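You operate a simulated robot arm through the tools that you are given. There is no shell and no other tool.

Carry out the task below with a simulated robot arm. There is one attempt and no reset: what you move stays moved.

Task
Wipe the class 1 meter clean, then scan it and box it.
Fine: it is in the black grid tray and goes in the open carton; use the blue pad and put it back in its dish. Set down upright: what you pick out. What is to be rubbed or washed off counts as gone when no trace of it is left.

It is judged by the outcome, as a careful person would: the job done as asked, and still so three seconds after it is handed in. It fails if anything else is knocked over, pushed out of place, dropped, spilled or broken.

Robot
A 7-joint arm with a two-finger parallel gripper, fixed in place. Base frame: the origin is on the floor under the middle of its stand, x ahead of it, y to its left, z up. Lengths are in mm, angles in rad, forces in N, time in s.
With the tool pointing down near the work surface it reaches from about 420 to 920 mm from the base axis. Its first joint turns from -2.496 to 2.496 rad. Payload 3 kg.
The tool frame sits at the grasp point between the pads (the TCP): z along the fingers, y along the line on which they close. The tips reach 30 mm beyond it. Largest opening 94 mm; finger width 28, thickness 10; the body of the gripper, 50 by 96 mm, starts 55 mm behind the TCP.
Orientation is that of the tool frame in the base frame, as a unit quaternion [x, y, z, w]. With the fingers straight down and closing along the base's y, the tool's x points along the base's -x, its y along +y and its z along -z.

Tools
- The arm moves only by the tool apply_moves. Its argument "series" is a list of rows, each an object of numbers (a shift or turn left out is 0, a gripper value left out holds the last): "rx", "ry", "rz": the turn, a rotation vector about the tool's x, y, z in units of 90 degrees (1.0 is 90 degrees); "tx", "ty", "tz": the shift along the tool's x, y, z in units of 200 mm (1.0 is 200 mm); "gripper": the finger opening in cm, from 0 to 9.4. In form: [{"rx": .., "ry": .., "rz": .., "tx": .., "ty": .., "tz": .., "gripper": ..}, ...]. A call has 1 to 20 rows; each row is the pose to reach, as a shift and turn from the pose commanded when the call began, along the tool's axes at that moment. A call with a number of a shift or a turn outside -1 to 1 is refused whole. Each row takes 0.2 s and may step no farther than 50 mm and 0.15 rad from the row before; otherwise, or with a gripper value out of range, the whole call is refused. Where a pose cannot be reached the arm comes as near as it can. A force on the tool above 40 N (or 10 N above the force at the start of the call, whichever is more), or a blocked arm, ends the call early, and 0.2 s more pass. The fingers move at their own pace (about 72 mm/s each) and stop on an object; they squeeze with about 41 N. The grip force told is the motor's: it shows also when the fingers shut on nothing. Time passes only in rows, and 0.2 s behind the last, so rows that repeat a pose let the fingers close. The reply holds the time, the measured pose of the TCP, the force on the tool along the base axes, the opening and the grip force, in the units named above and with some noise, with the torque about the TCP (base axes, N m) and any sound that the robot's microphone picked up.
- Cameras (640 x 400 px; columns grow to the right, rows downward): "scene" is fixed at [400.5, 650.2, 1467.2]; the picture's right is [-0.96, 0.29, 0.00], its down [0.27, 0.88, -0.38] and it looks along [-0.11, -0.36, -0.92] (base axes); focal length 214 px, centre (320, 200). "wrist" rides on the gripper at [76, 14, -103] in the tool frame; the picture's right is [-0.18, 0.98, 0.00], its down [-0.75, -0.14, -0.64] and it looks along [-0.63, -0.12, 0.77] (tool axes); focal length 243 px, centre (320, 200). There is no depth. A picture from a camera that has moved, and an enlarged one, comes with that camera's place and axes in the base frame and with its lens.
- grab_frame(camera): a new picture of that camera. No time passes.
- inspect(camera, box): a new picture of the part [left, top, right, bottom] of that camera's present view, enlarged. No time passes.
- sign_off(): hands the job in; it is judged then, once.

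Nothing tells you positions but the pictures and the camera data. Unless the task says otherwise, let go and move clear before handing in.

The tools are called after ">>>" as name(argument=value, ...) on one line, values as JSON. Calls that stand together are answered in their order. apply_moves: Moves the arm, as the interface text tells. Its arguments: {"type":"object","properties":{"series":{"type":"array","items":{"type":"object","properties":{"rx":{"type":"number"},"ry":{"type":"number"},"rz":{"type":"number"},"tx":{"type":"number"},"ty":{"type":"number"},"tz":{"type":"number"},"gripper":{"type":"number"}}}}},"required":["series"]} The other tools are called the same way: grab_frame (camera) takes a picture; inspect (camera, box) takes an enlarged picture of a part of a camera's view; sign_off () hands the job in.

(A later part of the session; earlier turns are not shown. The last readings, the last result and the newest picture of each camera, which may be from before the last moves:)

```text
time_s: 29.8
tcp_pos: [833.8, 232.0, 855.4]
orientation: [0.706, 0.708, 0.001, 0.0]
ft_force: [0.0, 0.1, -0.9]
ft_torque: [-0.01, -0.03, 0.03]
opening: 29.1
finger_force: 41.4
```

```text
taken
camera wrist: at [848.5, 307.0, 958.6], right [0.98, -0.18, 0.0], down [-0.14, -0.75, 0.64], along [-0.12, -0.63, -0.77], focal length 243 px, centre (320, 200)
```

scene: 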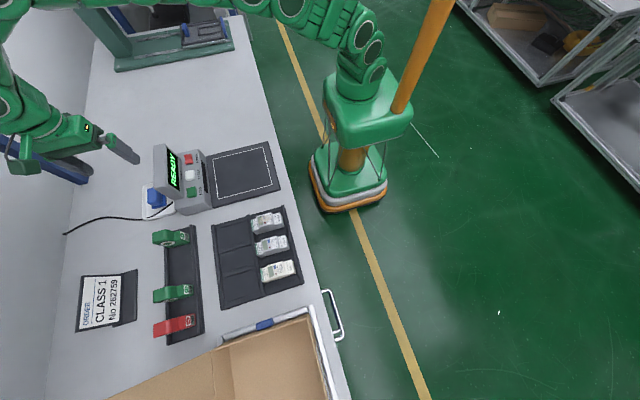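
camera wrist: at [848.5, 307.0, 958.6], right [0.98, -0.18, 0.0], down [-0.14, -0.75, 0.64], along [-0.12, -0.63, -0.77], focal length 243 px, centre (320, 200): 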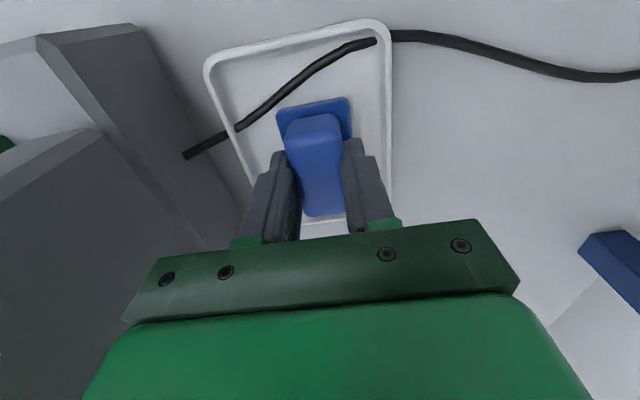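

>>> apply_moves(series=[{"tz": 0.01, "ty": -0.01}])

>>> apply_moves(series=[{"tz": 0.0075}])

```text
time_s: 30.2
tcp_pos: [830.5, 231.4, 853.8]
orientation: [0.706, 0.708, 0.0, -0.001]
ft_force: [0.3, 0.5, -0.4]
ft_torque: [0.02, -0.02, 0.0]
opening: 29.0
finger_force: 40.8
```

```text
time_s: 30.6
tcp_pos: [831.5, 230.2, 852.0]
orientation: [0.707, 0.707, 0.001, -0.001]
ft_force: [0.9, 0.1, -0.1]
ft_torque: [0.01, 0.0, 0.0]
opening: 28.8
finger_force: 41.1
```

>>> apply_moves(series=[{"tz": 0.0075}])

>>> apply_moves(series=[{"tz": 0.005}])

```text
time_s: 31.0
tcp_pos: [831.7, 231.3, 851.5]
orientation: [0.706, 0.708, 0.0, 0.001]
ft_force: [-5.4, -0.8, 16.2]
ft_torque: [-0.26, 0.31, -0.03]
opening: 28.4
finger_force: 41.2
```

```text
time_s: 31.4
tcp_pos: [832.7, 230.4, 852.3]
orientation: [0.706, 0.708, 0.002, 0.001]
ft_force: [-0.2, 2.4, 28.5]
ft_torque: [-0.13, 0.2, -0.01]
opening: 28.9
finger_force: 41.1
```

Pad is on the dish floor (firm contact). I'll ease off slightly, open the fingers modestly, and lift straight up.

>>> apply_moves(series=[{"tz": -0.008}, {"tz": -0.008, "gripper": 5.8}, {"tz": -0.008, "gripper": 5.8}, {"tz": -0.008, "gripper": 5.8}, {"tz": -0.1}, {"tz": -0.3}, {"tz": -0.5}])

>>> grab_frame(camera="wrist")

>>> inspect(camera="scene", box=[120, 120, 240, 240])

```text
time_s: 33.0
tcp_pos: [831.9, 231.8, 948.8]
orientation: [0.707, 0.707, 0.0, 0.0]
ft_force: [0.2, 0.4, 0.6]
ft_torque: [0.04, 0.02, -0.03]
opening: 57.8
finger_force: 0.2
```

```text
taken
camera wrist: at [846.5, 307.5, 1052.2], right [0.98, -0.18, 0.0], down [-0.14, -0.75, 0.64], along [-0.12, -0.63, -0.77], focal length 243 px, centre (320, 200)
```

wrist: 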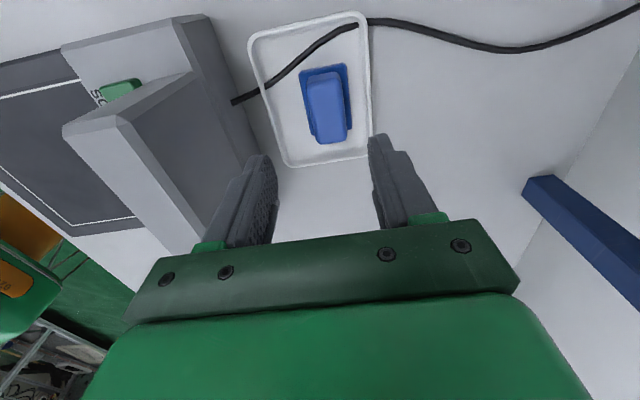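

```text
3.33 times, centred on (180, 180) of scene
camera zoom: at [400.5, 650.2, 1467.2], right [-0.96, 0.29, 0.0], down [0.27, 0.88, -0.38], along [-0.11, -0.36, -0.92], focal length 715 px, centre (787, 267)
```

zoom: 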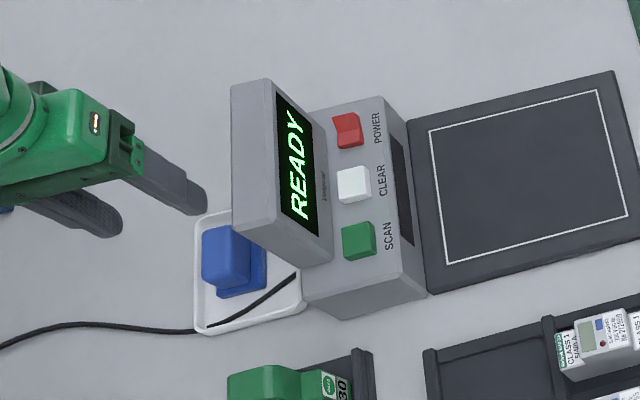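

The pad is back in its dish. Now I retreat around the display and rotate the tool back so the fingers close along y (across the meter's 36 mm width), ending above the tray.

>>> apply_moves(series=[{"tx": 0.18, "ty": -0.037, "tz": -0.043}, {"tx": 0.36, "ty": -0.073, "tz": -0.087}, {"tx": 0.54, "ty": -0.11, "tz": -0.13}, {"tx": 0.64, "ty": -0.31, "tz": -0.17}, {"tx": 0.74, "ty": -0.51, "tz": -0.21}, {"tx": 0.84, "ty": -0.71, "tz": -0.255}, {"tx": 0.88, "ty": -0.93, "tz": -0.255}])

>>> apply_moves(series=[{"rz": -0.0833, "ty": -0.06}, {"rz": -0.1667, "ty": -0.12}, {"rz": -0.25, "ty": -0.18}, {"rz": -0.3333, "ty": -0.24}, {"rz": -0.4167, "ty": -0.3}, {"rz": -0.5, "ty": -0.36}, {"rz": -0.5833, "ty": -0.42}, {"rz": -0.6667, "ty": -0.48}, {"rz": -0.75, "ty": -0.54}, {"rz": -0.8333, "ty": -0.6}, {"rz": -0.9167, "ty": -0.66}, {"rz": -1.0, "ty": -0.72}])

>>> grab_frame(camera="wrist")

>>> grab_frame(camera="scene")

```text
time_s: 34.6
tcp_pos: [645.8, 405.9, 1002.2]
orientation: [0.707, 0.708, 0.001, 0.0]
ft_force: [0.1, 0.3, -0.2]
ft_torque: [0.0, 0.0, -0.02]
opening: 58.1
finger_force: 0.0
```

```text
time_s: 37.2
tcp_pos: [501.5, 406.4, 1000.6]
orientation: [-0.002, 1.0, 0.001, 0.0]
ft_force: [-0.7, 1.0, 0.1]
ft_torque: [0.04, 0.01, 0.0]
opening: 58.2
finger_force: 0.1
```

```text
taken
camera wrist: at [425.6, 419.4, 1104.0], right [0.18, 0.98, 0.0], down [0.75, -0.14, 0.64], along [0.63, -0.12, -0.77], focal length 243 px, centre (320, 200)
```

wrist: 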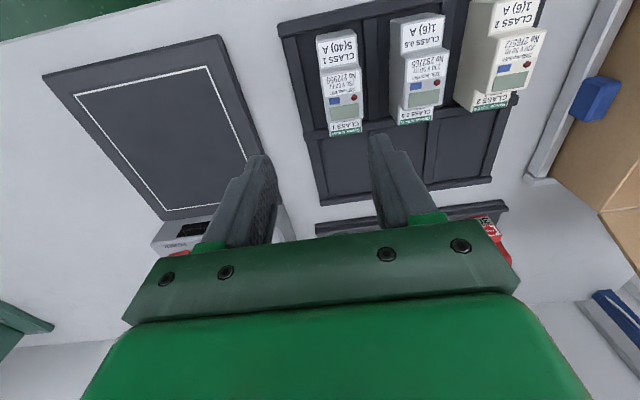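

```text
taken
```

scene: 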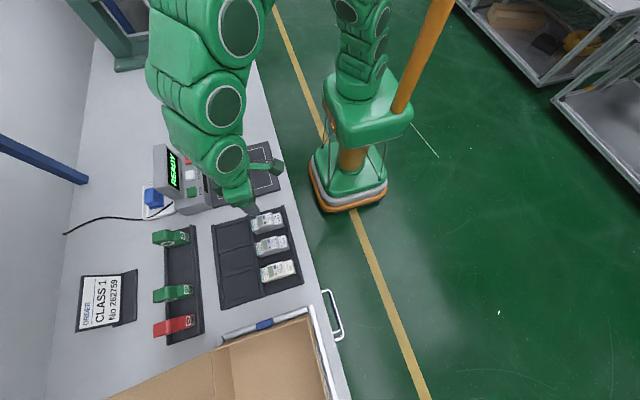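

Above the tray now. I'll enlarge to measure the meter and its neighbour for the grasp.

>>> inspect(camera="wrist", box=[270, 10, 450, 140])

>>> inspect(camera="wrist", box=[30, 20, 270, 170])

```text
3.08 times, centred on (360, 75) of wrist
camera zoom: at [425.6, 419.4, 1104.0], right [0.18, 0.98, 0.0], down [0.75, -0.14, 0.64], along [0.63, -0.12, -0.77], focal length 746 px, centre (197, 585)
```

zoom: 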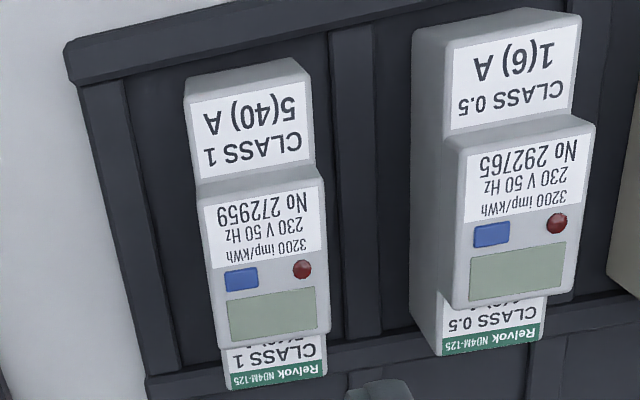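

```text
2.67 times, centred on (150, 95) of wrist
camera zoom: at [425.6, 419.4, 1104.0], right [0.18, 0.98, 0.0], down [0.75, -0.14, 0.64], along [0.63, -0.12, -0.77], focal length 647 px, centre (773, 480)
```

zoom: 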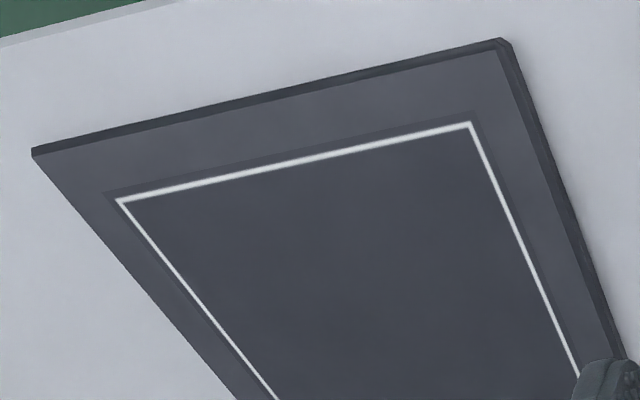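

Meter centre confirmed at about (500, 427), 36 mm wide in y, with ~38 mm gap to the neighbour. I'll lower over it with the 58 mm opening, stopping just above to verify.

>>> apply_moves(series=[{"tx": 0.0075, "ty": 0.05, "tz": 0.1}, {"tx": 0.0075, "ty": 0.103, "tz": 0.25}, {"tx": 0.0075, "ty": 0.103, "tz": 0.46}])

>>> grab_frame(camera="wrist")

```text
time_s: 38.0
tcp_pos: [499.3, 427.7, 909.3]
orientation: [-0.001, 1.0, 0.0, 0.0]
ft_force: [-1.2, 0.0, 0.7]
ft_torque: [0.04, 0.01, -0.01]
opening: 58.1
finger_force: 0.0
```

```text
taken
camera wrist: at [424.2, 441.5, 1012.0], right [0.18, 0.98, 0.0], down [0.75, -0.14, 0.64], along [0.63, -0.12, -0.77], focal length 243 px, centre (320, 200)
```

wrist: 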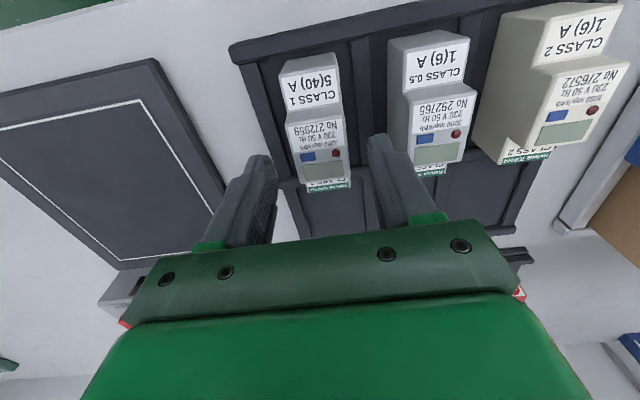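

Fingers straddle the meter evenly. Lowering to z≈846 and closing.

>>> apply_moves(series=[{"tz": 0.15}, {"tz": 0.315}, {"tz": 0.315}])

>>> apply_moves(series=[{"gripper": 2.0}, {"gripper": 2.0}, {"gripper": 2.0}, {"gripper": 2.0}])

>>> grab_frame(camera="wrist")

```text
time_s: 38.8
tcp_pos: [500.4, 428.2, 847.5]
orientation: [-0.001, 1.0, 0.001, 0.0]
ft_force: [-9.1, -7.5, 27.4]
ft_torque: [0.16, 0.24, 0.1]
opening: 57.4
finger_force: 0.0
```

```text
time_s: 39.2
tcp_pos: [500.5, 427.6, 846.4]
orientation: [0.0, 1.0, 0.0, 0.002]
ft_force: [-0.4, 1.4, 5.7]
ft_torque: [0.04, 0.08, -0.14]
opening: 40.4
finger_force: 17.7
stopped in row 1: the force on the tool passed its limit at 56 N (the readings are from after the stop); the commanded pose is now the measured one
```

```text
taken
camera wrist: at [425.1, 441.4, 950.4], right [0.18, 0.98, 0.0], down [0.75, -0.14, 0.64], along [0.63, -0.12, -0.77], focal length 243 px, centre (320, 200)
```

wrist: 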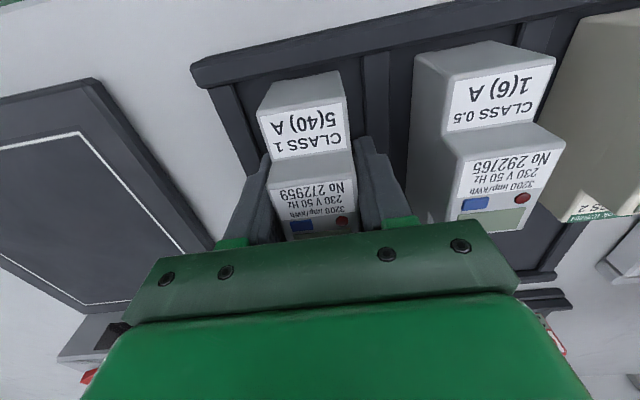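

The right fingertip came down on a tray rib (the ribs reach about z≈818), and the move stopped; the meter and tray look undisturbed. I'll raise a few mm and then finish closing on the meter.

>>> apply_moves(series=[{"tz": -0.03, "gripper": 4.0}, {"tz": -0.04, "gripper": 4.0}])

>>> inspect(camera="scene", box=[210, 190, 310, 310])

>>> grab_frame(camera="wrist")

```text
time_s: 39.8
tcp_pos: [501.3, 428.6, 855.0]
orientation: [0.0, 1.0, 0.001, 0.001]
ft_force: [0.2, 0.6, 0.3]
ft_torque: [-0.01, -0.03, -0.01]
opening: 40.4
finger_force: 0.2
```

```text
3.33 times, centred on (260, 250) of scene
camera zoom: at [400.5, 650.2, 1467.2], right [-0.96, 0.29, 0.0], down [0.27, 0.88, -0.38], along [-0.11, -0.36, -0.92], focal length 715 px, centre (520, 33)
```

zoom: 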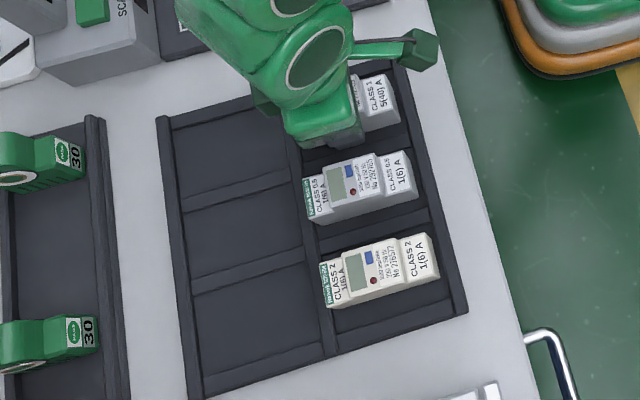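

```text
taken
camera wrist: at [425.1, 441.3, 957.9], right [0.18, 0.98, 0.0], down [0.75, -0.14, 0.64], along [0.63, -0.12, -0.77], focal length 243 px, centre (320, 200)
```

wrist: 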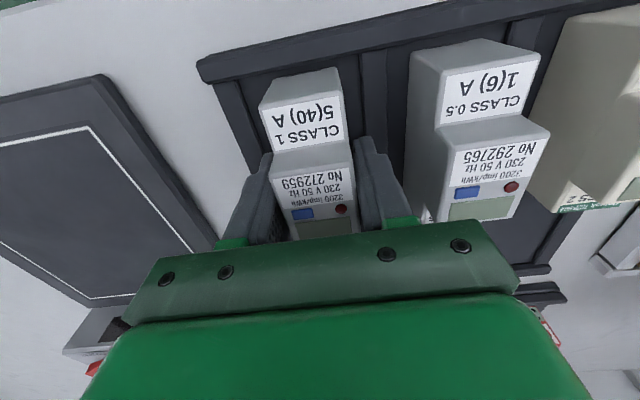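

The tray hasn't shifted. Closing on the meter at this height.

>>> apply_moves(series=[{"gripper": 2.0}, {"gripper": 2.0}, {"gripper": 2.0}])

>>> apply_moves(series=[{"tz": -0.05}, {"tz": -0.15}, {"tz": -0.3}])

>>> grab_frame(camera="wrist")

>>> inspect(camera="scene", box=[210, 170, 330, 310])

```text
time_s: 40.6
tcp_pos: [500.3, 426.7, 854.8]
orientation: [0.0, 1.0, 0.0, 0.001]
ft_force: [0.2, 0.0, 4.3]
ft_torque: [0.02, -0.03, 0.0]
opening: 40.3
finger_force: 40.9
```

```text
time_s: 41.4
tcp_pos: [499.2, 427.0, 916.7]
orientation: [-0.001, 1.0, 0.0, 0.001]
ft_force: [-0.3, 0.6, -1.7]
ft_torque: [-0.01, -0.01, 0.01]
opening: 40.1
finger_force: 41.1
```

```text
taken
camera wrist: at [423.4, 440.9, 1019.6], right [0.18, 0.98, 0.0], down [0.75, -0.14, 0.64], along [0.63, -0.12, -0.77], focal length 243 px, centre (320, 200)
```

wrist: 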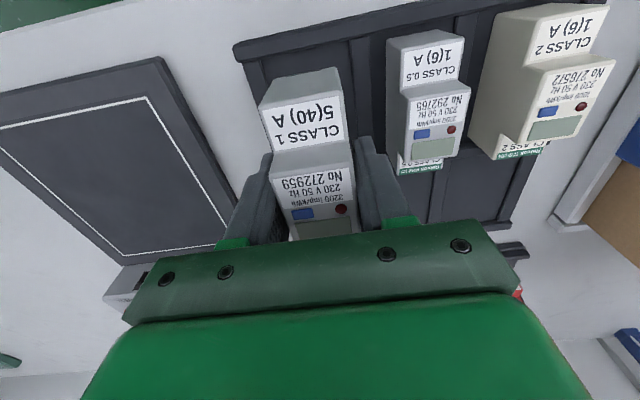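

```text
2.86 times, centred on (270, 240) of scene
camera zoom: at [400.5, 650.2, 1467.2], right [-0.96, 0.29, 0.0], down [0.27, 0.88, -0.38], along [-0.11, -0.36, -0.92], focal length 613 px, centre (463, 86)
```

zoom: 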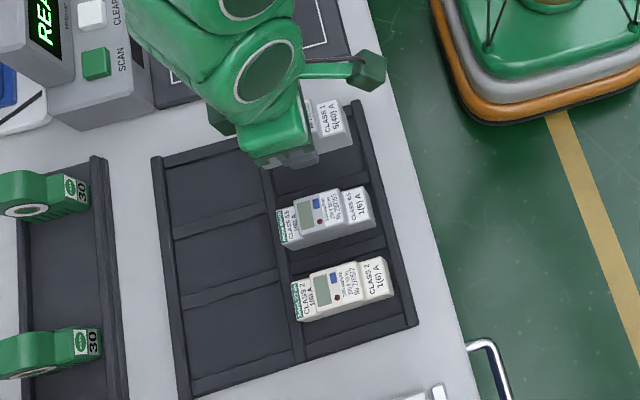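

The meter is gripped (40 mm wide) and lifted; neighbours are untouched. I'll carry it level over to the dashed scan outline, centre about (550, 199).

>>> apply_moves(series=[{"tz": -0.05}, {"tx": -0.05, "ty": -0.2, "tz": -0.06}, {"tx": -0.1, "ty": -0.4, "tz": -0.06}, {"tx": -0.15, "ty": -0.6, "tz": -0.06}, {"tx": -0.2, "ty": -0.8, "tz": -0.06}, {"tx": -0.25, "ty": -1.0, "tz": -0.06}])

>>> grab_frame(camera="wrist")

>>> grab_frame(camera="scene")

```text
time_s: 42.8
tcp_pos: [550.0, 225.5, 926.4]
orientation: [-0.001, 1.0, 0.0, 0.0]
ft_force: [1.2, -0.4, -1.8]
ft_torque: [0.02, 0.0, 0.0]
opening: 40.2
finger_force: 41.1
```

```text
taken
camera wrist: at [474.2, 239.8, 1029.3], right [0.18, 0.98, 0.0], down [0.75, -0.14, 0.64], along [0.63, -0.12, -0.77], focal length 243 px, centre (320, 200)
```

wrist: 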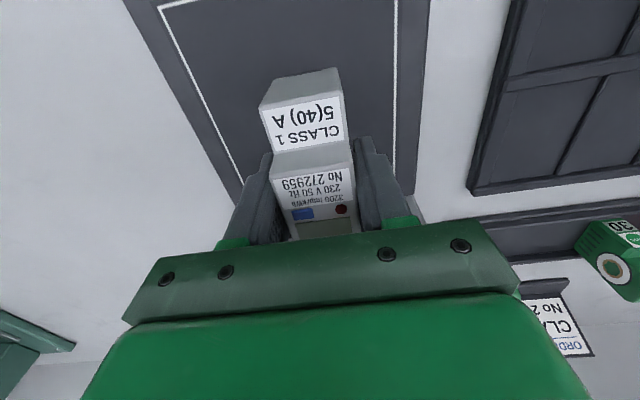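

```text
taken
```

scene: 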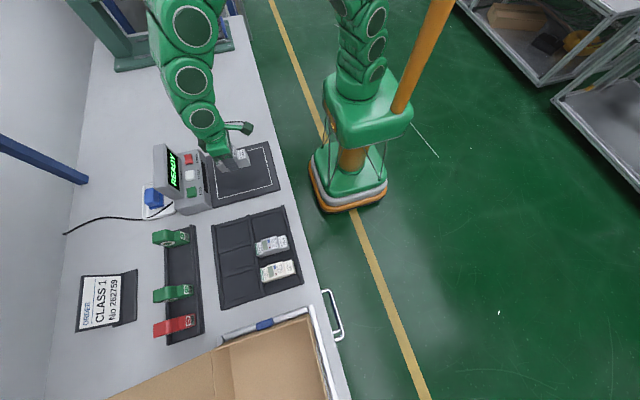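

Over the plate; I'll centre it in y and begin lowering.

>>> apply_moves(series=[{"ty": -0.07}, {"ty": -0.13, "tz": 0.1}, {"ty": -0.13, "tz": 0.23}])

>>> inspect(camera="scene", box=[190, 120, 290, 220])

>>> grab_frame(camera="wrist")

```text
time_s: 43.6
tcp_pos: [550.9, 199.5, 879.1]
orientation: [-0.001, 1.0, 0.0, -0.001]
ft_force: [0.0, 0.1, -0.8]
ft_torque: [0.03, -0.06, 0.0]
opening: 40.2
finger_force: 40.5
```

```text
4.00 times, centred on (240, 170) of scene
camera zoom: at [400.5, 650.2, 1467.2], right [-0.96, 0.29, 0.0], down [0.27, 0.88, -0.38], along [-0.11, -0.36, -0.92], focal length 858 px, centre (640, 320)
```

zoom: 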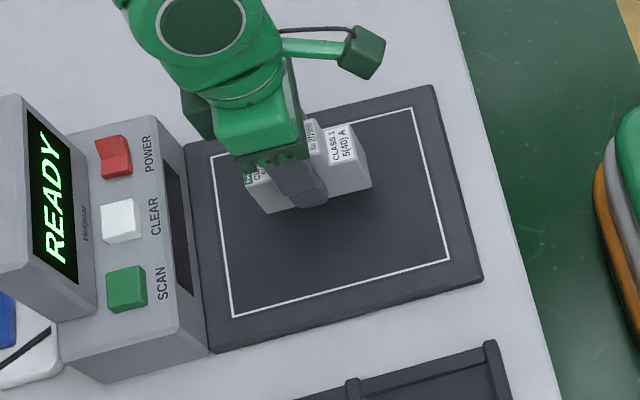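

```text
taken
camera wrist: at [475.1, 214.6, 983.4], right [0.18, 0.98, 0.0], down [0.75, -0.14, 0.64], along [0.63, -0.12, -0.77], focal length 243 px, centre (320, 200)
```

wrist: 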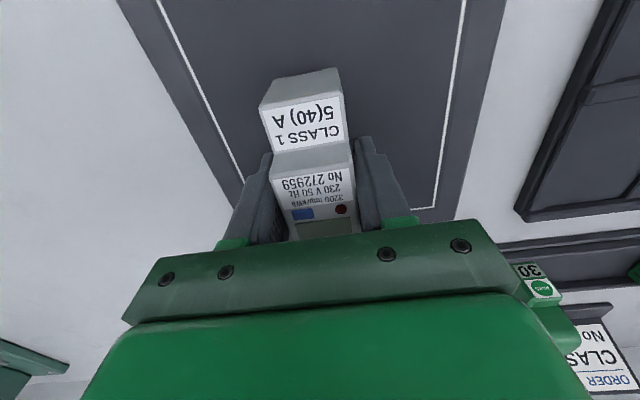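

Inside the outline. Lowering in small steps until the meter touches the plate.

>>> apply_moves(series=[{"tz": 0.02}, {"tz": 0.04}, {"tz": 0.06}])

>>> apply_moves(series=[{"tz": 0.01}, {"tz": 0.02}])

>>> apply_moves(series=[{"tz": 0.01}])

```text
time_s: 44.4
tcp_pos: [550.6, 201.0, 867.5]
orientation: [-0.001, 1.0, 0.0, 0.0]
ft_force: [-0.5, 0.3, -0.8]
ft_torque: [0.01, 0.01, 0.0]
opening: 40.2
finger_force: 41.3
```

```text
time_s: 45.0
tcp_pos: [551.6, 201.9, 864.4]
orientation: [-0.001, 1.0, 0.0, 0.0]
ft_force: [0.9, 1.0, -1.5]
ft_torque: [-0.01, 0.02, 0.01]
opening: 40.0
finger_force: 40.8
```

```text
time_s: 45.4
tcp_pos: [551.8, 201.5, 863.1]
orientation: [0.0, 1.0, 0.0, 0.0]
ft_force: [-0.6, 0.2, -1.1]
ft_torque: [0.03, -0.02, -0.05]
opening: 40.3
finger_force: 40.8
```

>>> apply_moves(series=[{"tz": 0.01}])

>>> apply_moves(series=[{"tz": 0.01}])

>>> apply_moves(series=[{"tz": 0.0075}])

```text
time_s: 45.8
tcp_pos: [550.9, 201.5, 859.6]
orientation: [-0.001, 1.0, -0.001, 0.0]
ft_force: [0.0, -0.6, -2.4]
ft_torque: [0.03, 0.01, -0.01]
opening: 40.1
finger_force: 41.2
```

```text
time_s: 46.2
tcp_pos: [551.3, 201.6, 859.3]
orientation: [-0.001, 1.0, 0.0, -0.001]
ft_force: [-0.3, -1.1, -1.0]
ft_torque: [-0.01, 0.03, 0.0]
opening: 40.0
finger_force: 41.0
```

```text
time_s: 46.6
tcp_pos: [552.2, 202.3, 857.0]
orientation: [-0.001, 1.0, 0.001, -0.001]
ft_force: [-0.6, 0.5, -1.1]
ft_torque: [-0.02, 0.01, 0.04]
opening: 40.1
finger_force: 41.1
```

>>> apply_moves(series=[{"tz": 0.0075}])

>>> apply_moves(series=[{"tz": 0.0075}])

>>> apply_moves(series=[{"tz": 0.005}])

>>> inspect(camera="scene", box=[190, 120, 290, 220])

```text
time_s: 47.0
tcp_pos: [551.2, 201.1, 857.0]
orientation: [-0.001, 1.0, 0.0, 0.001]
ft_force: [-4.2, -4.5, 22.3]
ft_torque: [-0.19, 0.63, -0.05]
opening: 40.1
finger_force: 40.4
```

```text
time_s: 47.4
tcp_pos: [551.0, 201.7, 855.2]
orientation: [-0.001, 1.0, 0.001, 0.002]
ft_force: [-5.3, -6.7, 39.3]
ft_torque: [-0.11, -0.04, -0.03]
opening: 40.0
finger_force: 40.9
```

```text
time_s: 47.8
tcp_pos: [552.0, 202.5, 853.5]
orientation: [-0.001, 1.0, 0.001, 0.002]
ft_force: [-0.1, -4.1, 38.3]
ft_torque: [-0.09, -0.02, 0.0]
opening: 40.3
finger_force: 41.0
```

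```text
4.00 times, centred on (240, 170) of scene
camera zoom: at [400.5, 650.2, 1467.2], right [-0.96, 0.29, 0.0], down [0.27, 0.88, -0.38], along [-0.11, -0.36, -0.92], focal length 858 px, centre (640, 320)
```

zoom: 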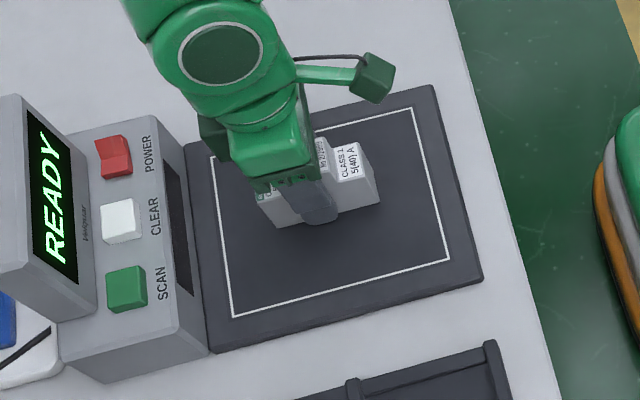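

Contact with the plate is firm; easing off, opening and lifting away straight up.

>>> apply_moves(series=[{"tz": -0.008}, {"tz": -0.01, "gripper": 5.8}, {"tz": -0.01, "gripper": 5.8}, {"tz": -0.01, "gripper": 5.8}])

>>> apply_moves(series=[{"tz": -0.15}, {"tz": -0.35}, {"tz": -0.55}])

>>> grab_frame(camera="wrist")

>>> inspect(camera="scene", box=[160, 120, 290, 220])

```text
time_s: 48.8
tcp_pos: [550.6, 201.6, 856.0]
orientation: [-0.001, 1.0, 0.001, -0.001]
ft_force: [0.4, 0.2, -1.0]
ft_torque: [0.01, -0.01, 0.0]
opening: 57.9
finger_force: 0.0
```

```text
time_s: 49.6
tcp_pos: [551.6, 199.7, 964.7]
orientation: [-0.002, 1.0, 0.0, 0.0]
ft_force: [-0.1, 0.9, 0.1]
ft_torque: [0.02, -0.01, 0.01]
opening: 57.8
finger_force: 0.0
```

```text
taken
camera wrist: at [475.6, 212.9, 1068.4], right [0.18, 0.98, 0.0], down [0.75, -0.14, 0.64], along [0.63, -0.12, -0.77], focal length 243 px, centre (320, 200)
```

wrist: 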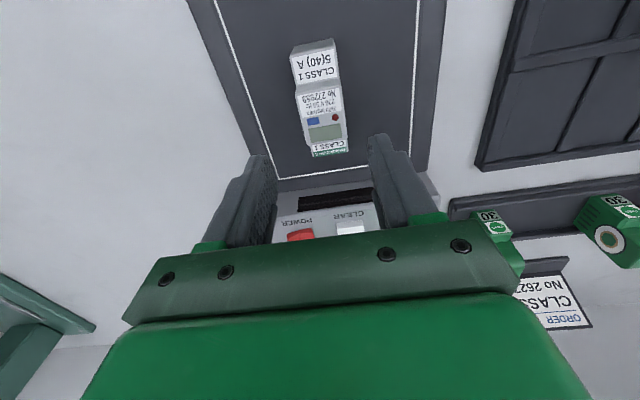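

```text
4.00 times, centred on (225, 170) of scene
camera zoom: at [400.5, 650.2, 1467.2], right [-0.96, 0.29, 0.0], down [0.27, 0.88, -0.38], along [-0.11, -0.36, -0.92], focal length 858 px, centre (700, 320)
```

zoom: 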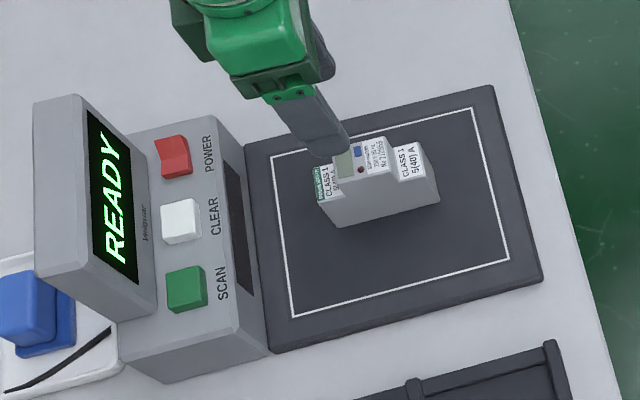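

The meter stands upright inside the outline, display still READY. I'll look at the SCAN button closely before pressing it.

>>> apply_moves(series=[{"tx": -0.09, "ty": 0.14, "tz": -0.06}, {"tx": -0.19, "ty": 0.28, "tz": -0.12}, {"tx": -0.29, "ty": 0.425, "tz": -0.175}])

>>> grab_frame(camera="wrist")

>>> inspect(camera="wrist", box=[220, 110, 400, 240])

```text
time_s: 50.4
tcp_pos: [611.1, 288.1, 1000.7]
orientation: [-0.001, 1.0, 0.001, 0.0]
ft_force: [0.0, -0.2, 0.7]
ft_torque: [-0.01, -0.01, 0.03]
opening: 57.8
finger_force: 0.1
```

```text
taken
camera wrist: at [535.2, 301.9, 1103.5], right [0.18, 0.98, 0.0], down [0.75, -0.14, 0.64], along [0.63, -0.12, -0.77], focal length 243 px, centre (320, 200)
```

wrist: 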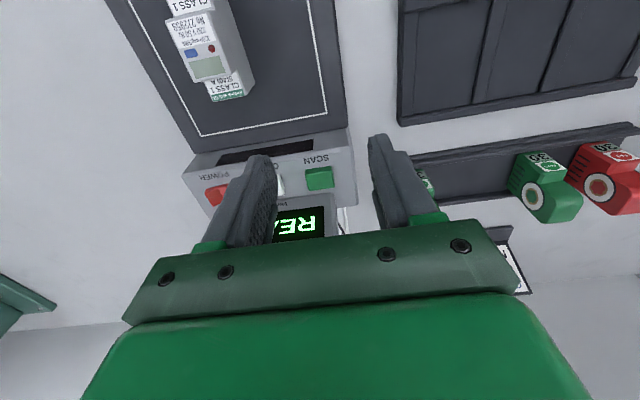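

```text
3.08 times, centred on (310, 175) of wrist
camera zoom: at [535.2, 301.9, 1103.5], right [0.18, 0.98, 0.0], down [0.75, -0.14, 0.64], along [0.63, -0.12, -0.77], focal length 746 px, centre (351, 277)
```

zoom: 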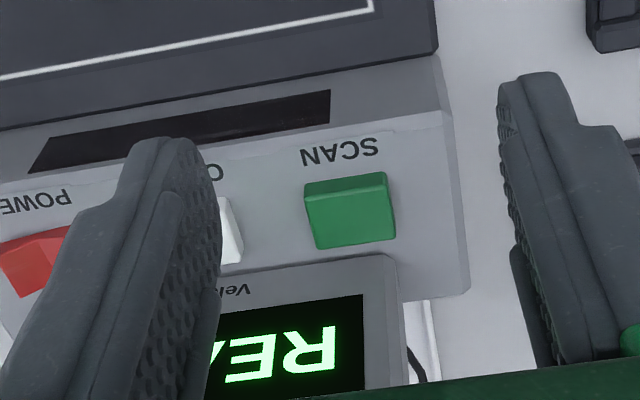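

SCAN's top is at about (702, 271, 863), but the display face stands right behind it at x≈716, so a closed gripper would come too close. I'll turn the tool 90°, open fully and use only the far finger to press, keeping the gripper body well clear on the robot side.

>>> apply_moves(series=[{"rz": 0.09, "gripper": 9.4}, {"rz": 0.18}, {"rz": 0.27}, {"rz": 0.36}, {"rz": 0.45}, {"rz": 0.54}, {"rz": 0.63}, {"rz": 0.72}, {"rz": 0.81}, {"rz": 0.9}, {"rz": 0.99}, {"rz": 1.0, "tx": -0.1, "ty": -0.05, "tz": 0.1}, {"rz": 1.0, "tx": -0.195, "ty": -0.085, "tz": 0.25}])

>>> grab_frame(camera="wrist")

>>> inspect(camera="scene", box=[140, 110, 260, 220])

```text
time_s: 53.2
tcp_pos: [648.4, 268.4, 950.3]
orientation: [0.707, 0.708, 0.001, -0.001]
ft_force: [0.2, -0.7, -0.4]
ft_torque: [0.0, -0.04, 0.02]
opening: 94.3
finger_force: 0.0
```

```text
taken
camera wrist: at [662.6, 344.6, 1054.5], right [0.98, -0.18, 0.0], down [-0.14, -0.75, 0.64], along [-0.12, -0.63, -0.77], focal length 243 px, centre (320, 200)
```

wrist: 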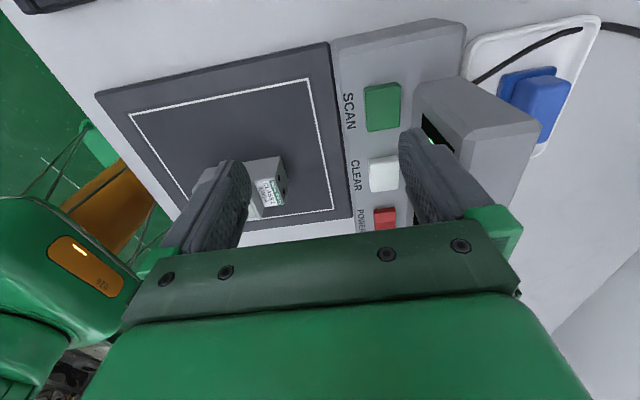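

```text
3.64 times, centred on (200, 165) of scene
camera zoom: at [400.5, 650.2, 1467.2], right [-0.96, 0.29, 0.0], down [0.27, 0.88, -0.38], along [-0.11, -0.36, -0.92], focal length 780 px, centre (756, 327)
```

zoom: 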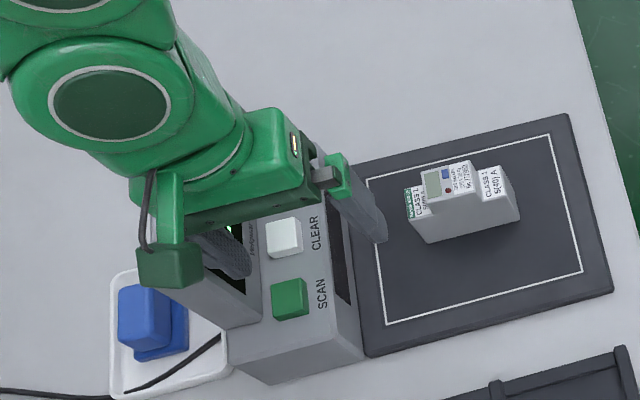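

The far finger lines up over the SCAN button (x≈700, y≈271). I'll lower to just above it and then press in small steps.

>>> apply_moves(series=[{"tx": 0.0125, "tz": 0.12}, {"tx": 0.0125, "tz": 0.23}])

>>> grab_frame(camera="wrist")

>>> inspect(camera="scene", box=[140, 110, 260, 220])

```text
time_s: 53.8
tcp_pos: [646.9, 272.3, 905.3]
orientation: [0.707, 0.707, 0.001, 0.0]
ft_force: [-0.2, -0.5, 0.4]
ft_torque: [0.01, 0.01, -0.04]
opening: 94.1
finger_force: 0.0
```

```text
taken
camera wrist: at [662.9, 347.9, 1007.5], right [0.98, -0.18, 0.0], down [-0.14, -0.75, 0.64], along [-0.12, -0.63, -0.77], focal length 243 px, centre (320, 200)
```

wrist: 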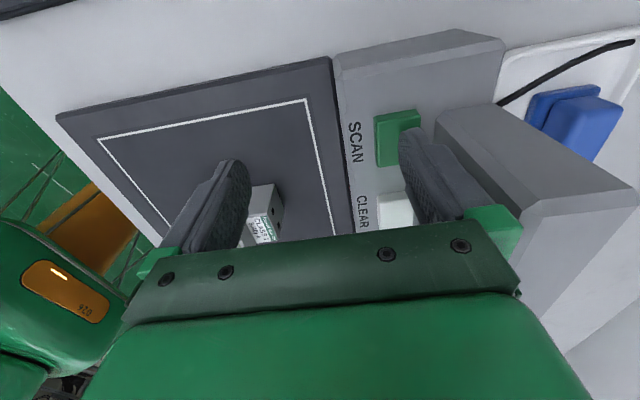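

```text
3.64 times, centred on (200, 165) of scene
camera zoom: at [400.5, 650.2, 1467.2], right [-0.96, 0.29, 0.0], down [0.27, 0.88, -0.38], along [-0.11, -0.36, -0.92], focal length 780 px, centre (756, 327)
```

zoom: 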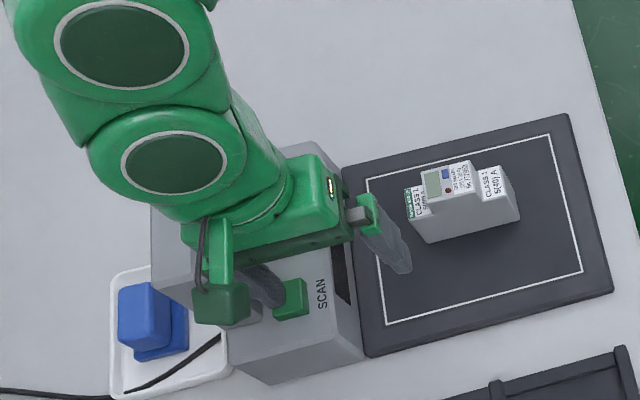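

Finger is above the SCAN button. Pressing down gently.

>>> apply_moves(series=[{"tz": 0.02, "ty": 0.005}, {"tz": 0.04, "ty": 0.005}, {"tz": 0.05, "ty": 0.005}])

>>> apply_moves(series=[{"tz": 0.01}])

>>> apply_moves(series=[{"tz": 0.01}])

>>> inspect(camera="scene", box=[140, 110, 260, 220])

```text
time_s: 54.6
tcp_pos: [650.6, 273.2, 893.6]
orientation: [0.706, 0.708, 0.001, 0.001]
ft_force: [-1.0, -6.3, 14.6]
ft_torque: [-0.19, -0.67, -0.27]
opening: 93.6
finger_force: 0.0
heard: click
```

```text
time_s: 55.0
tcp_pos: [649.8, 272.9, 893.0]
orientation: [0.707, 0.708, 0.0, 0.001]
ft_force: [-1.5, -9.3, 22.9]
ft_torque: [-0.27, -1.12, -0.45]
opening: 93.7
finger_force: 0.0
```

```text
time_s: 55.4
tcp_pos: [650.9, 273.0, 893.8]
orientation: [0.706, 0.708, 0.004, 0.004]
ft_force: [-1.1, -2.9, 21.4]
ft_torque: [-0.12, -0.56, -0.18]
opening: 90.4
finger_force: 0.0
stopped in row 1: the force on the tool passed its limit at 42 N (the readings are from after the stop); the commanded pose is now the measured one
```

```text
3.64 times, centred on (200, 165) of scene
camera zoom: at [400.5, 650.2, 1467.2], right [-0.96, 0.29, 0.0], down [0.27, 0.88, -0.38], along [-0.11, -0.36, -0.92], focal length 780 px, centre (756, 327)
```

zoom: 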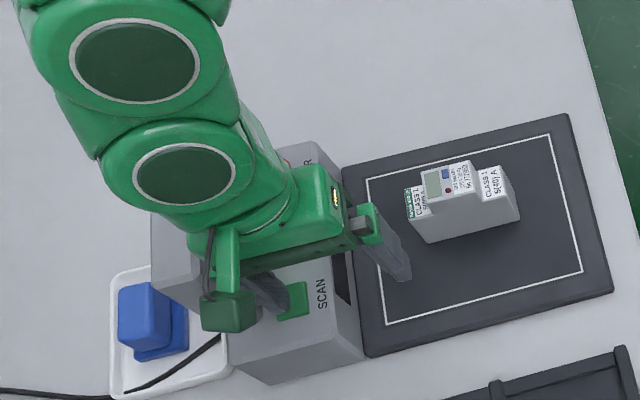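

A click was heard, so the button registered. I'll raise straight up off the button and look at the display.

>>> apply_moves(series=[{"tz": -0.05}, {"tz": -0.2}, {"tz": -0.4}, {"tz": -0.55, "ty": -0.1}, {"tz": -0.55, "ty": -0.3}])

>>> inspect(camera="scene", box=[140, 110, 290, 220])

>>> grab_frame(camera="wrist")

```text
time_s: 56.6
tcp_pos: [588.1, 272.5, 1002.8]
orientation: [0.706, 0.708, 0.0, 0.001]
ft_force: [-0.5, -0.1, -0.2]
ft_torque: [-0.04, -0.02, -0.01]
opening: 93.8
finger_force: 0.0
```

```text
3.64 times, centred on (215, 165) of scene
camera zoom: at [400.5, 650.2, 1467.2], right [-0.96, 0.29, 0.0], down [0.27, 0.88, -0.38], along [-0.11, -0.36, -0.92], focal length 780 px, centre (702, 327)
```

zoom: 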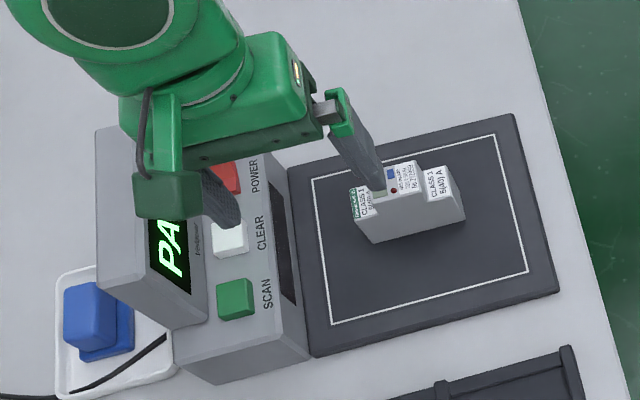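

```text
taken
camera wrist: at [601.9, 347.5, 1105.9], right [0.98, -0.18, 0.0], down [-0.14, -0.75, 0.64], along [-0.12, -0.63, -0.77], focal length 243 px, centre (320, 200)
```

wrist: 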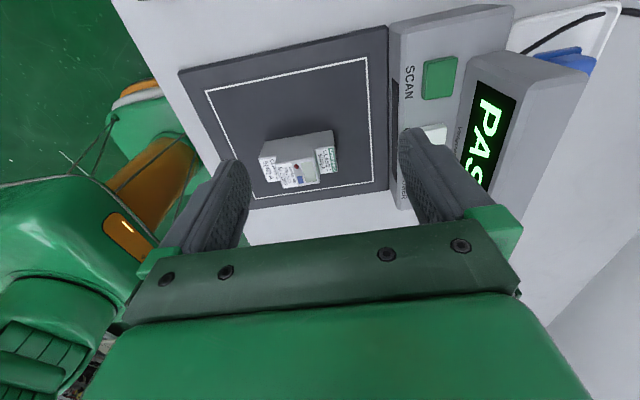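

The display reads PASS. Next I'll survey the open carton before picking the meter up again: rotate back and move toward it, high.

>>> apply_moves(series=[{"rz": -0.0833, "tx": 0.058, "ty": -0.075, "tz": -0.017, "gripper": 5.8}, {"rz": -0.1667, "tx": 0.117, "ty": -0.15, "tz": -0.033}, {"rz": -0.25, "tx": 0.175, "ty": -0.225, "tz": -0.05}, {"rz": -0.3333, "tx": 0.233, "ty": -0.3, "tz": -0.067}, {"rz": -0.4167, "tx": 0.292, "ty": -0.375, "tz": -0.083}, {"rz": -0.5, "tx": 0.35, "ty": -0.45, "tz": -0.1}, {"rz": -0.5833, "tx": 0.408, "ty": -0.525, "tz": -0.117}, {"rz": -0.6667, "tx": 0.467, "ty": -0.6, "tz": -0.133}, {"rz": -0.75, "tx": 0.525, "ty": -0.675, "tz": -0.15}, {"rz": -0.8333, "tx": 0.583, "ty": -0.75, "tz": -0.167}, {"rz": -0.9167, "tx": 0.642, "ty": -0.825, "tz": -0.183}, {"rz": -1.0, "tx": 0.7, "ty": -0.9, "tz": -0.2}])

>>> apply_moves(series=[{"tx": 0.08, "ty": 0.2}, {"tx": 0.16, "ty": 0.4}, {"tx": 0.24, "ty": 0.6}, {"tx": 0.32, "ty": 0.8}, {"tx": 0.39, "ty": 1.0}])

>>> grab_frame(camera="wrist")

>>> inspect(camera="scene", box=[140, 120, 290, 220])

```text
time_s: 59.2
tcp_pos: [408.4, 412.2, 1041.2]
orientation: [-0.001, 1.0, 0.0, 0.001]
ft_force: [0.0, 0.1, 0.6]
ft_torque: [0.03, -0.02, 0.01]
opening: 57.7
finger_force: 0.0
```

```text
time_s: 60.4
tcp_pos: [331.1, 611.9, 1041.0]
orientation: [0.0, 1.0, 0.001, 0.002]
ft_force: [-0.2, 0.0, 0.0]
ft_torque: [0.0, 0.01, 0.01]
opening: 58.1
finger_force: 0.2
```

```text
taken
camera wrist: at [255.0, 624.8, 1143.7], right [0.18, 0.98, 0.0], down [0.75, -0.14, 0.64], along [0.63, -0.12, -0.76], focal length 243 px, centre (320, 200)
```

wrist: 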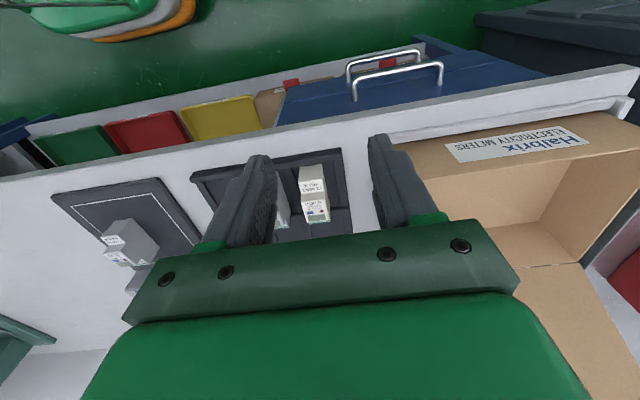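

```text
4.00 times, centred on (215, 170) of scene
camera zoom: at [400.5, 650.2, 1467.2], right [-0.96, 0.29, 0.0], down [0.27, 0.88, -0.38], along [-0.11, -0.36, -0.92], focal length 858 px, centre (740, 320)
```

zoom: 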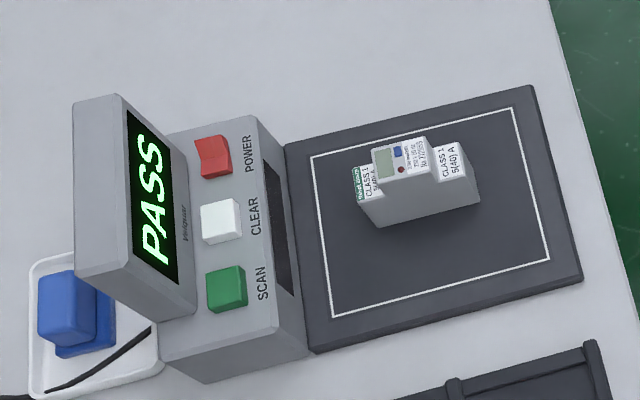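

PASS is clearly shown. Now a better view into the carton.

>>> apply_moves(series=[{"tx": 0.05, "ty": 0.18, "tz": -0.03}, {"tx": 0.1, "ty": 0.37, "tz": -0.06}, {"tx": 0.155, "ty": 0.55, "tz": -0.095}])

>>> grab_frame(camera="wrist")

>>> grab_frame(camera="scene")

```text
time_s: 61.2
tcp_pos: [301.0, 719.2, 1059.1]
orientation: [-0.001, 1.0, 0.0, 0.002]
ft_force: [-0.6, 0.3, 0.0]
ft_torque: [0.05, -0.02, -0.02]
opening: 57.9
finger_force: 0.1
```

```text
taken
camera wrist: at [224.3, 733.9, 1162.8], right [0.18, 0.98, 0.0], down [0.75, -0.14, 0.65], along [0.63, -0.12, -0.76], focal length 243 px, centre (320, 200)
```

wrist: 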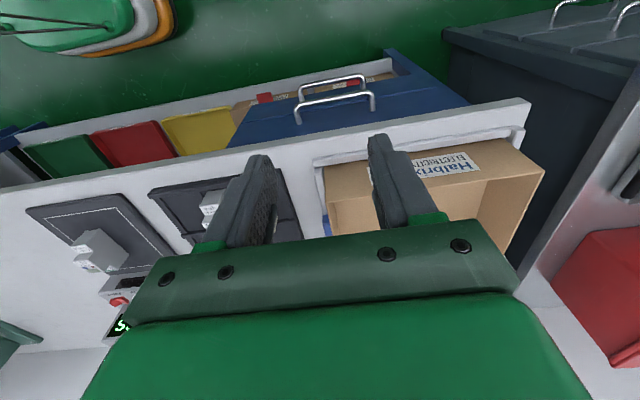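

```text
taken
```

scene: 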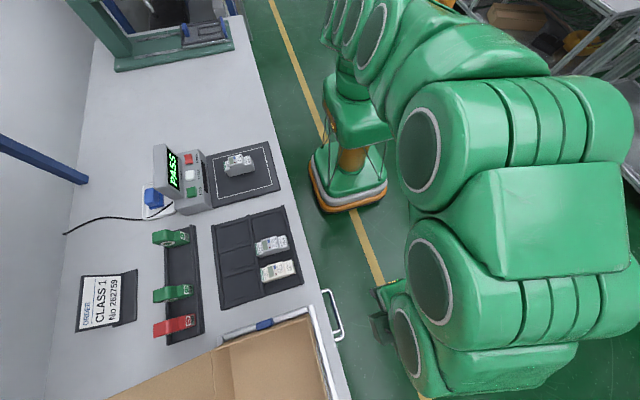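

The gripper hides the carton here. I'll step back in y so the carton shows to the right of the fingers, then enlarge.

>>> apply_moves(series=[{"ty": -0.2, "tz": -0.05}, {"ty": -0.4, "tz": -0.1}, {"ty": -0.6, "tz": -0.15}])

>>> grab_frame(camera="wrist")

>>> inspect(camera="wrist", box=[360, 80, 640, 280])

>>> inspect(camera="scene", box=[190, 290, 350, 400])

```text
time_s: 62.0
tcp_pos: [297.3, 600.1, 1088.7]
orientation: [-0.001, 1.0, 0.001, 0.002]
ft_force: [-0.9, 0.3, 0.0]
ft_torque: [0.03, -0.01, -0.03]
opening: 58.1
finger_force: 0.0
```

```text
taken
camera wrist: at [222.9, 614.5, 1192.7], right [0.18, 0.98, 0.0], down [0.75, -0.14, 0.65], along [0.64, -0.11, -0.76], focal length 243 px, centre (320, 200)
```

wrist: 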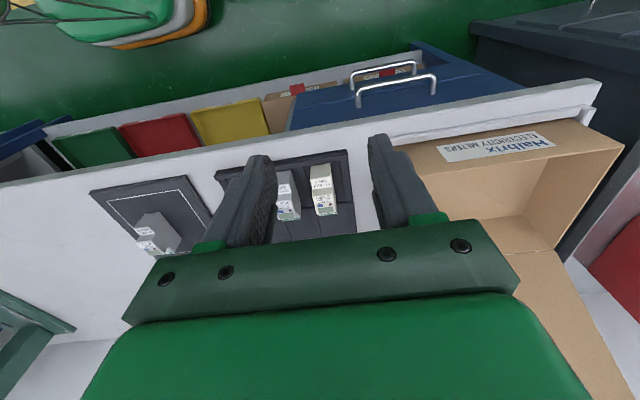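

```text
2.00 times, centred on (500, 180) of wrist
camera zoom: at [222.9, 614.5, 1192.7], right [0.18, 0.98, 0.0], down [0.75, -0.14, 0.65], along [0.64, -0.11, -0.76], focal length 485 px, centre (-40, 240)
```

zoom: 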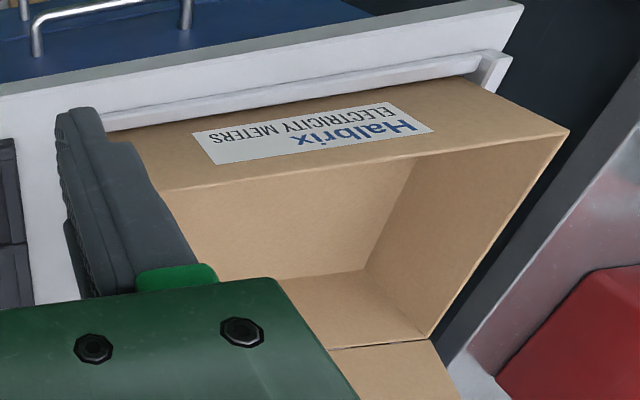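

```text
3.64 times, centred on (270, 345) of scene
camera zoom: at [400.5, 650.2, 1467.2], right [-0.96, 0.29, 0.0], down [0.27, 0.88, -0.38], along [-0.11, -0.36, -0.92], focal length 780 px, centre (502, -327)
```

zoom: 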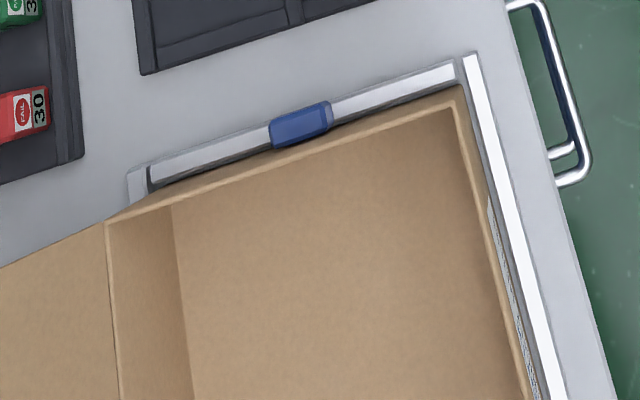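

The carton works out to about x 447–668, y 704–986, rim z≈900, floor ≈805; its near corner is close to the arm's reach limit. I'll test the reach empty-handed above the near corner first (tips stay above the rim).

>>> apply_moves(series=[{"tx": -0.146, "ty": 0.118, "tz": 0.11}, {"tx": -0.292, "ty": 0.237, "tz": 0.22}, {"tx": -0.4375, "ty": 0.355, "tz": 0.33}, {"tx": -0.583, "ty": 0.473, "tz": 0.44}, {"tx": -0.73, "ty": 0.592, "tz": 0.55}, {"tx": -0.875, "ty": 0.71, "tz": 0.66}, {"tx": -0.875, "ty": 0.71, "tz": 0.66}])

>>> grab_frame(camera="wrist")

>>> grab_frame(camera="scene")

```text
time_s: 63.6
tcp_pos: [473.2, 742.7, 956.2]
orientation: [-0.001, 1.0, -0.001, 0.001]
ft_force: [-0.3, -0.8, 0.4]
ft_torque: [0.03, 0.01, 0.0]
opening: 58.1
finger_force: 0.1
out of reach, approached as far as the arm can: row 6, 7
```

```text
taken
camera wrist: at [395.6, 756.4, 1058.1], right [0.18, 0.98, 0.0], down [0.75, -0.14, 0.65], along [0.63, -0.12, -0.76], focal length 243 px, centre (320, 200)
```

wrist: 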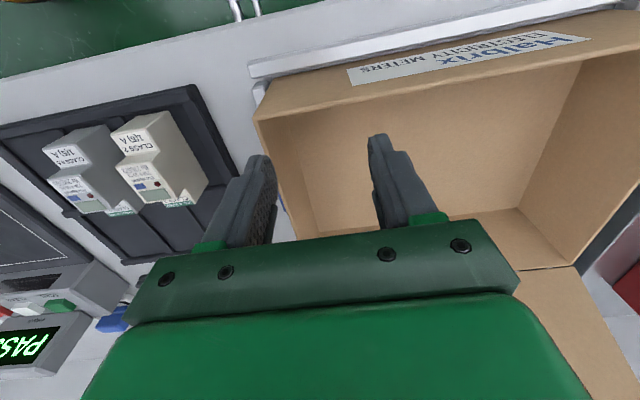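

```text
taken
```

scene: 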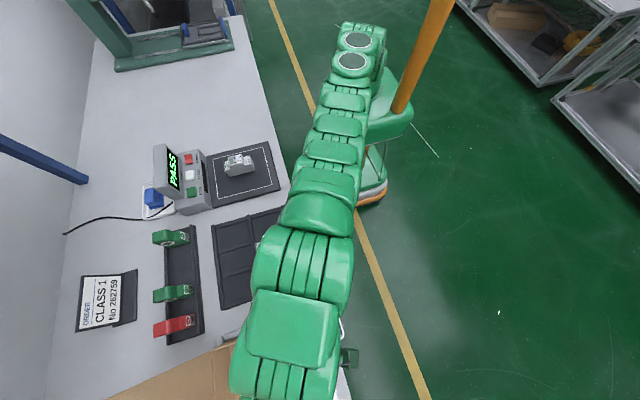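

The reach limit is right where I predicted (≈880 mm at z=956). So I'll regrip the meter low and off-centre toward its robot-side end, which lets me clear the rim and lower inside. Heading back to the meter now.

>>> apply_moves(series=[{"tx": 0.072, "ty": -0.155, "tz": -0.073}, {"tx": 0.144, "ty": -0.31, "tz": -0.147}, {"tx": 0.215, "ty": -0.465, "tz": -0.22}, {"tx": 0.18, "ty": -0.7, "tz": -0.22}, {"tx": 0.14, "ty": -0.94, "tz": -0.22}])

>>> apply_moves(series=[{"tx": -0.08, "ty": -0.195}, {"tx": -0.16, "ty": -0.39}, {"tx": -0.24, "ty": -0.585}, {"tx": -0.32, "ty": -0.78}, {"tx": -0.4, "ty": -0.975}])

>>> apply_moves(series=[{"ty": -0.2}, {"ty": -0.4}, {"ty": -0.6, "tz": 0.05}, {"ty": -0.8, "tz": 0.15}])

>>> grab_frame(camera="wrist")

```text
time_s: 64.8
tcp_pos: [442.3, 553.8, 999.8]
orientation: [-0.001, 1.0, 0.0, 0.002]
ft_force: [0.1, 0.2, 0.1]
ft_torque: [0.01, 0.0, -0.02]
opening: 57.9
finger_force: 0.0
```

```text
time_s: 66.0
tcp_pos: [523.6, 358.7, 1002.3]
orientation: [-0.001, 1.0, 0.001, 0.003]
ft_force: [-0.3, -0.3, -0.1]
ft_torque: [-0.01, -0.02, 0.05]
opening: 57.9
finger_force: 0.0
```

```text
time_s: 67.0
tcp_pos: [523.9, 200.1, 971.3]
orientation: [-0.002, 1.0, 0.001, 0.001]
ft_force: [-0.1, -0.6, -0.6]
ft_torque: [0.01, -0.01, 0.01]
opening: 58.0
finger_force: 0.0
```

```text
taken
camera wrist: at [446.5, 213.7, 1075.5], right [0.18, 0.98, 0.0], down [0.75, -0.14, 0.64], along [0.63, -0.12, -0.76], focal length 243 px, centre (320, 200)
```

wrist: 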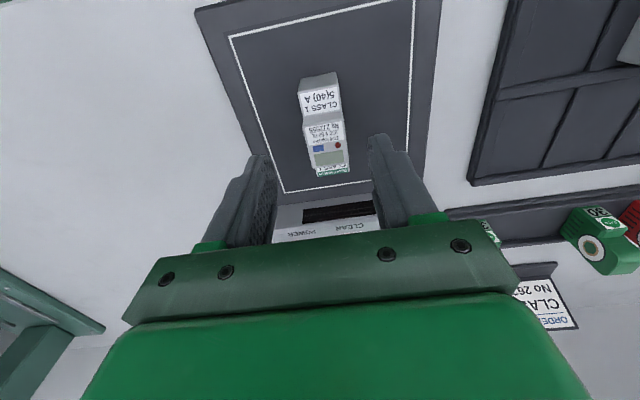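

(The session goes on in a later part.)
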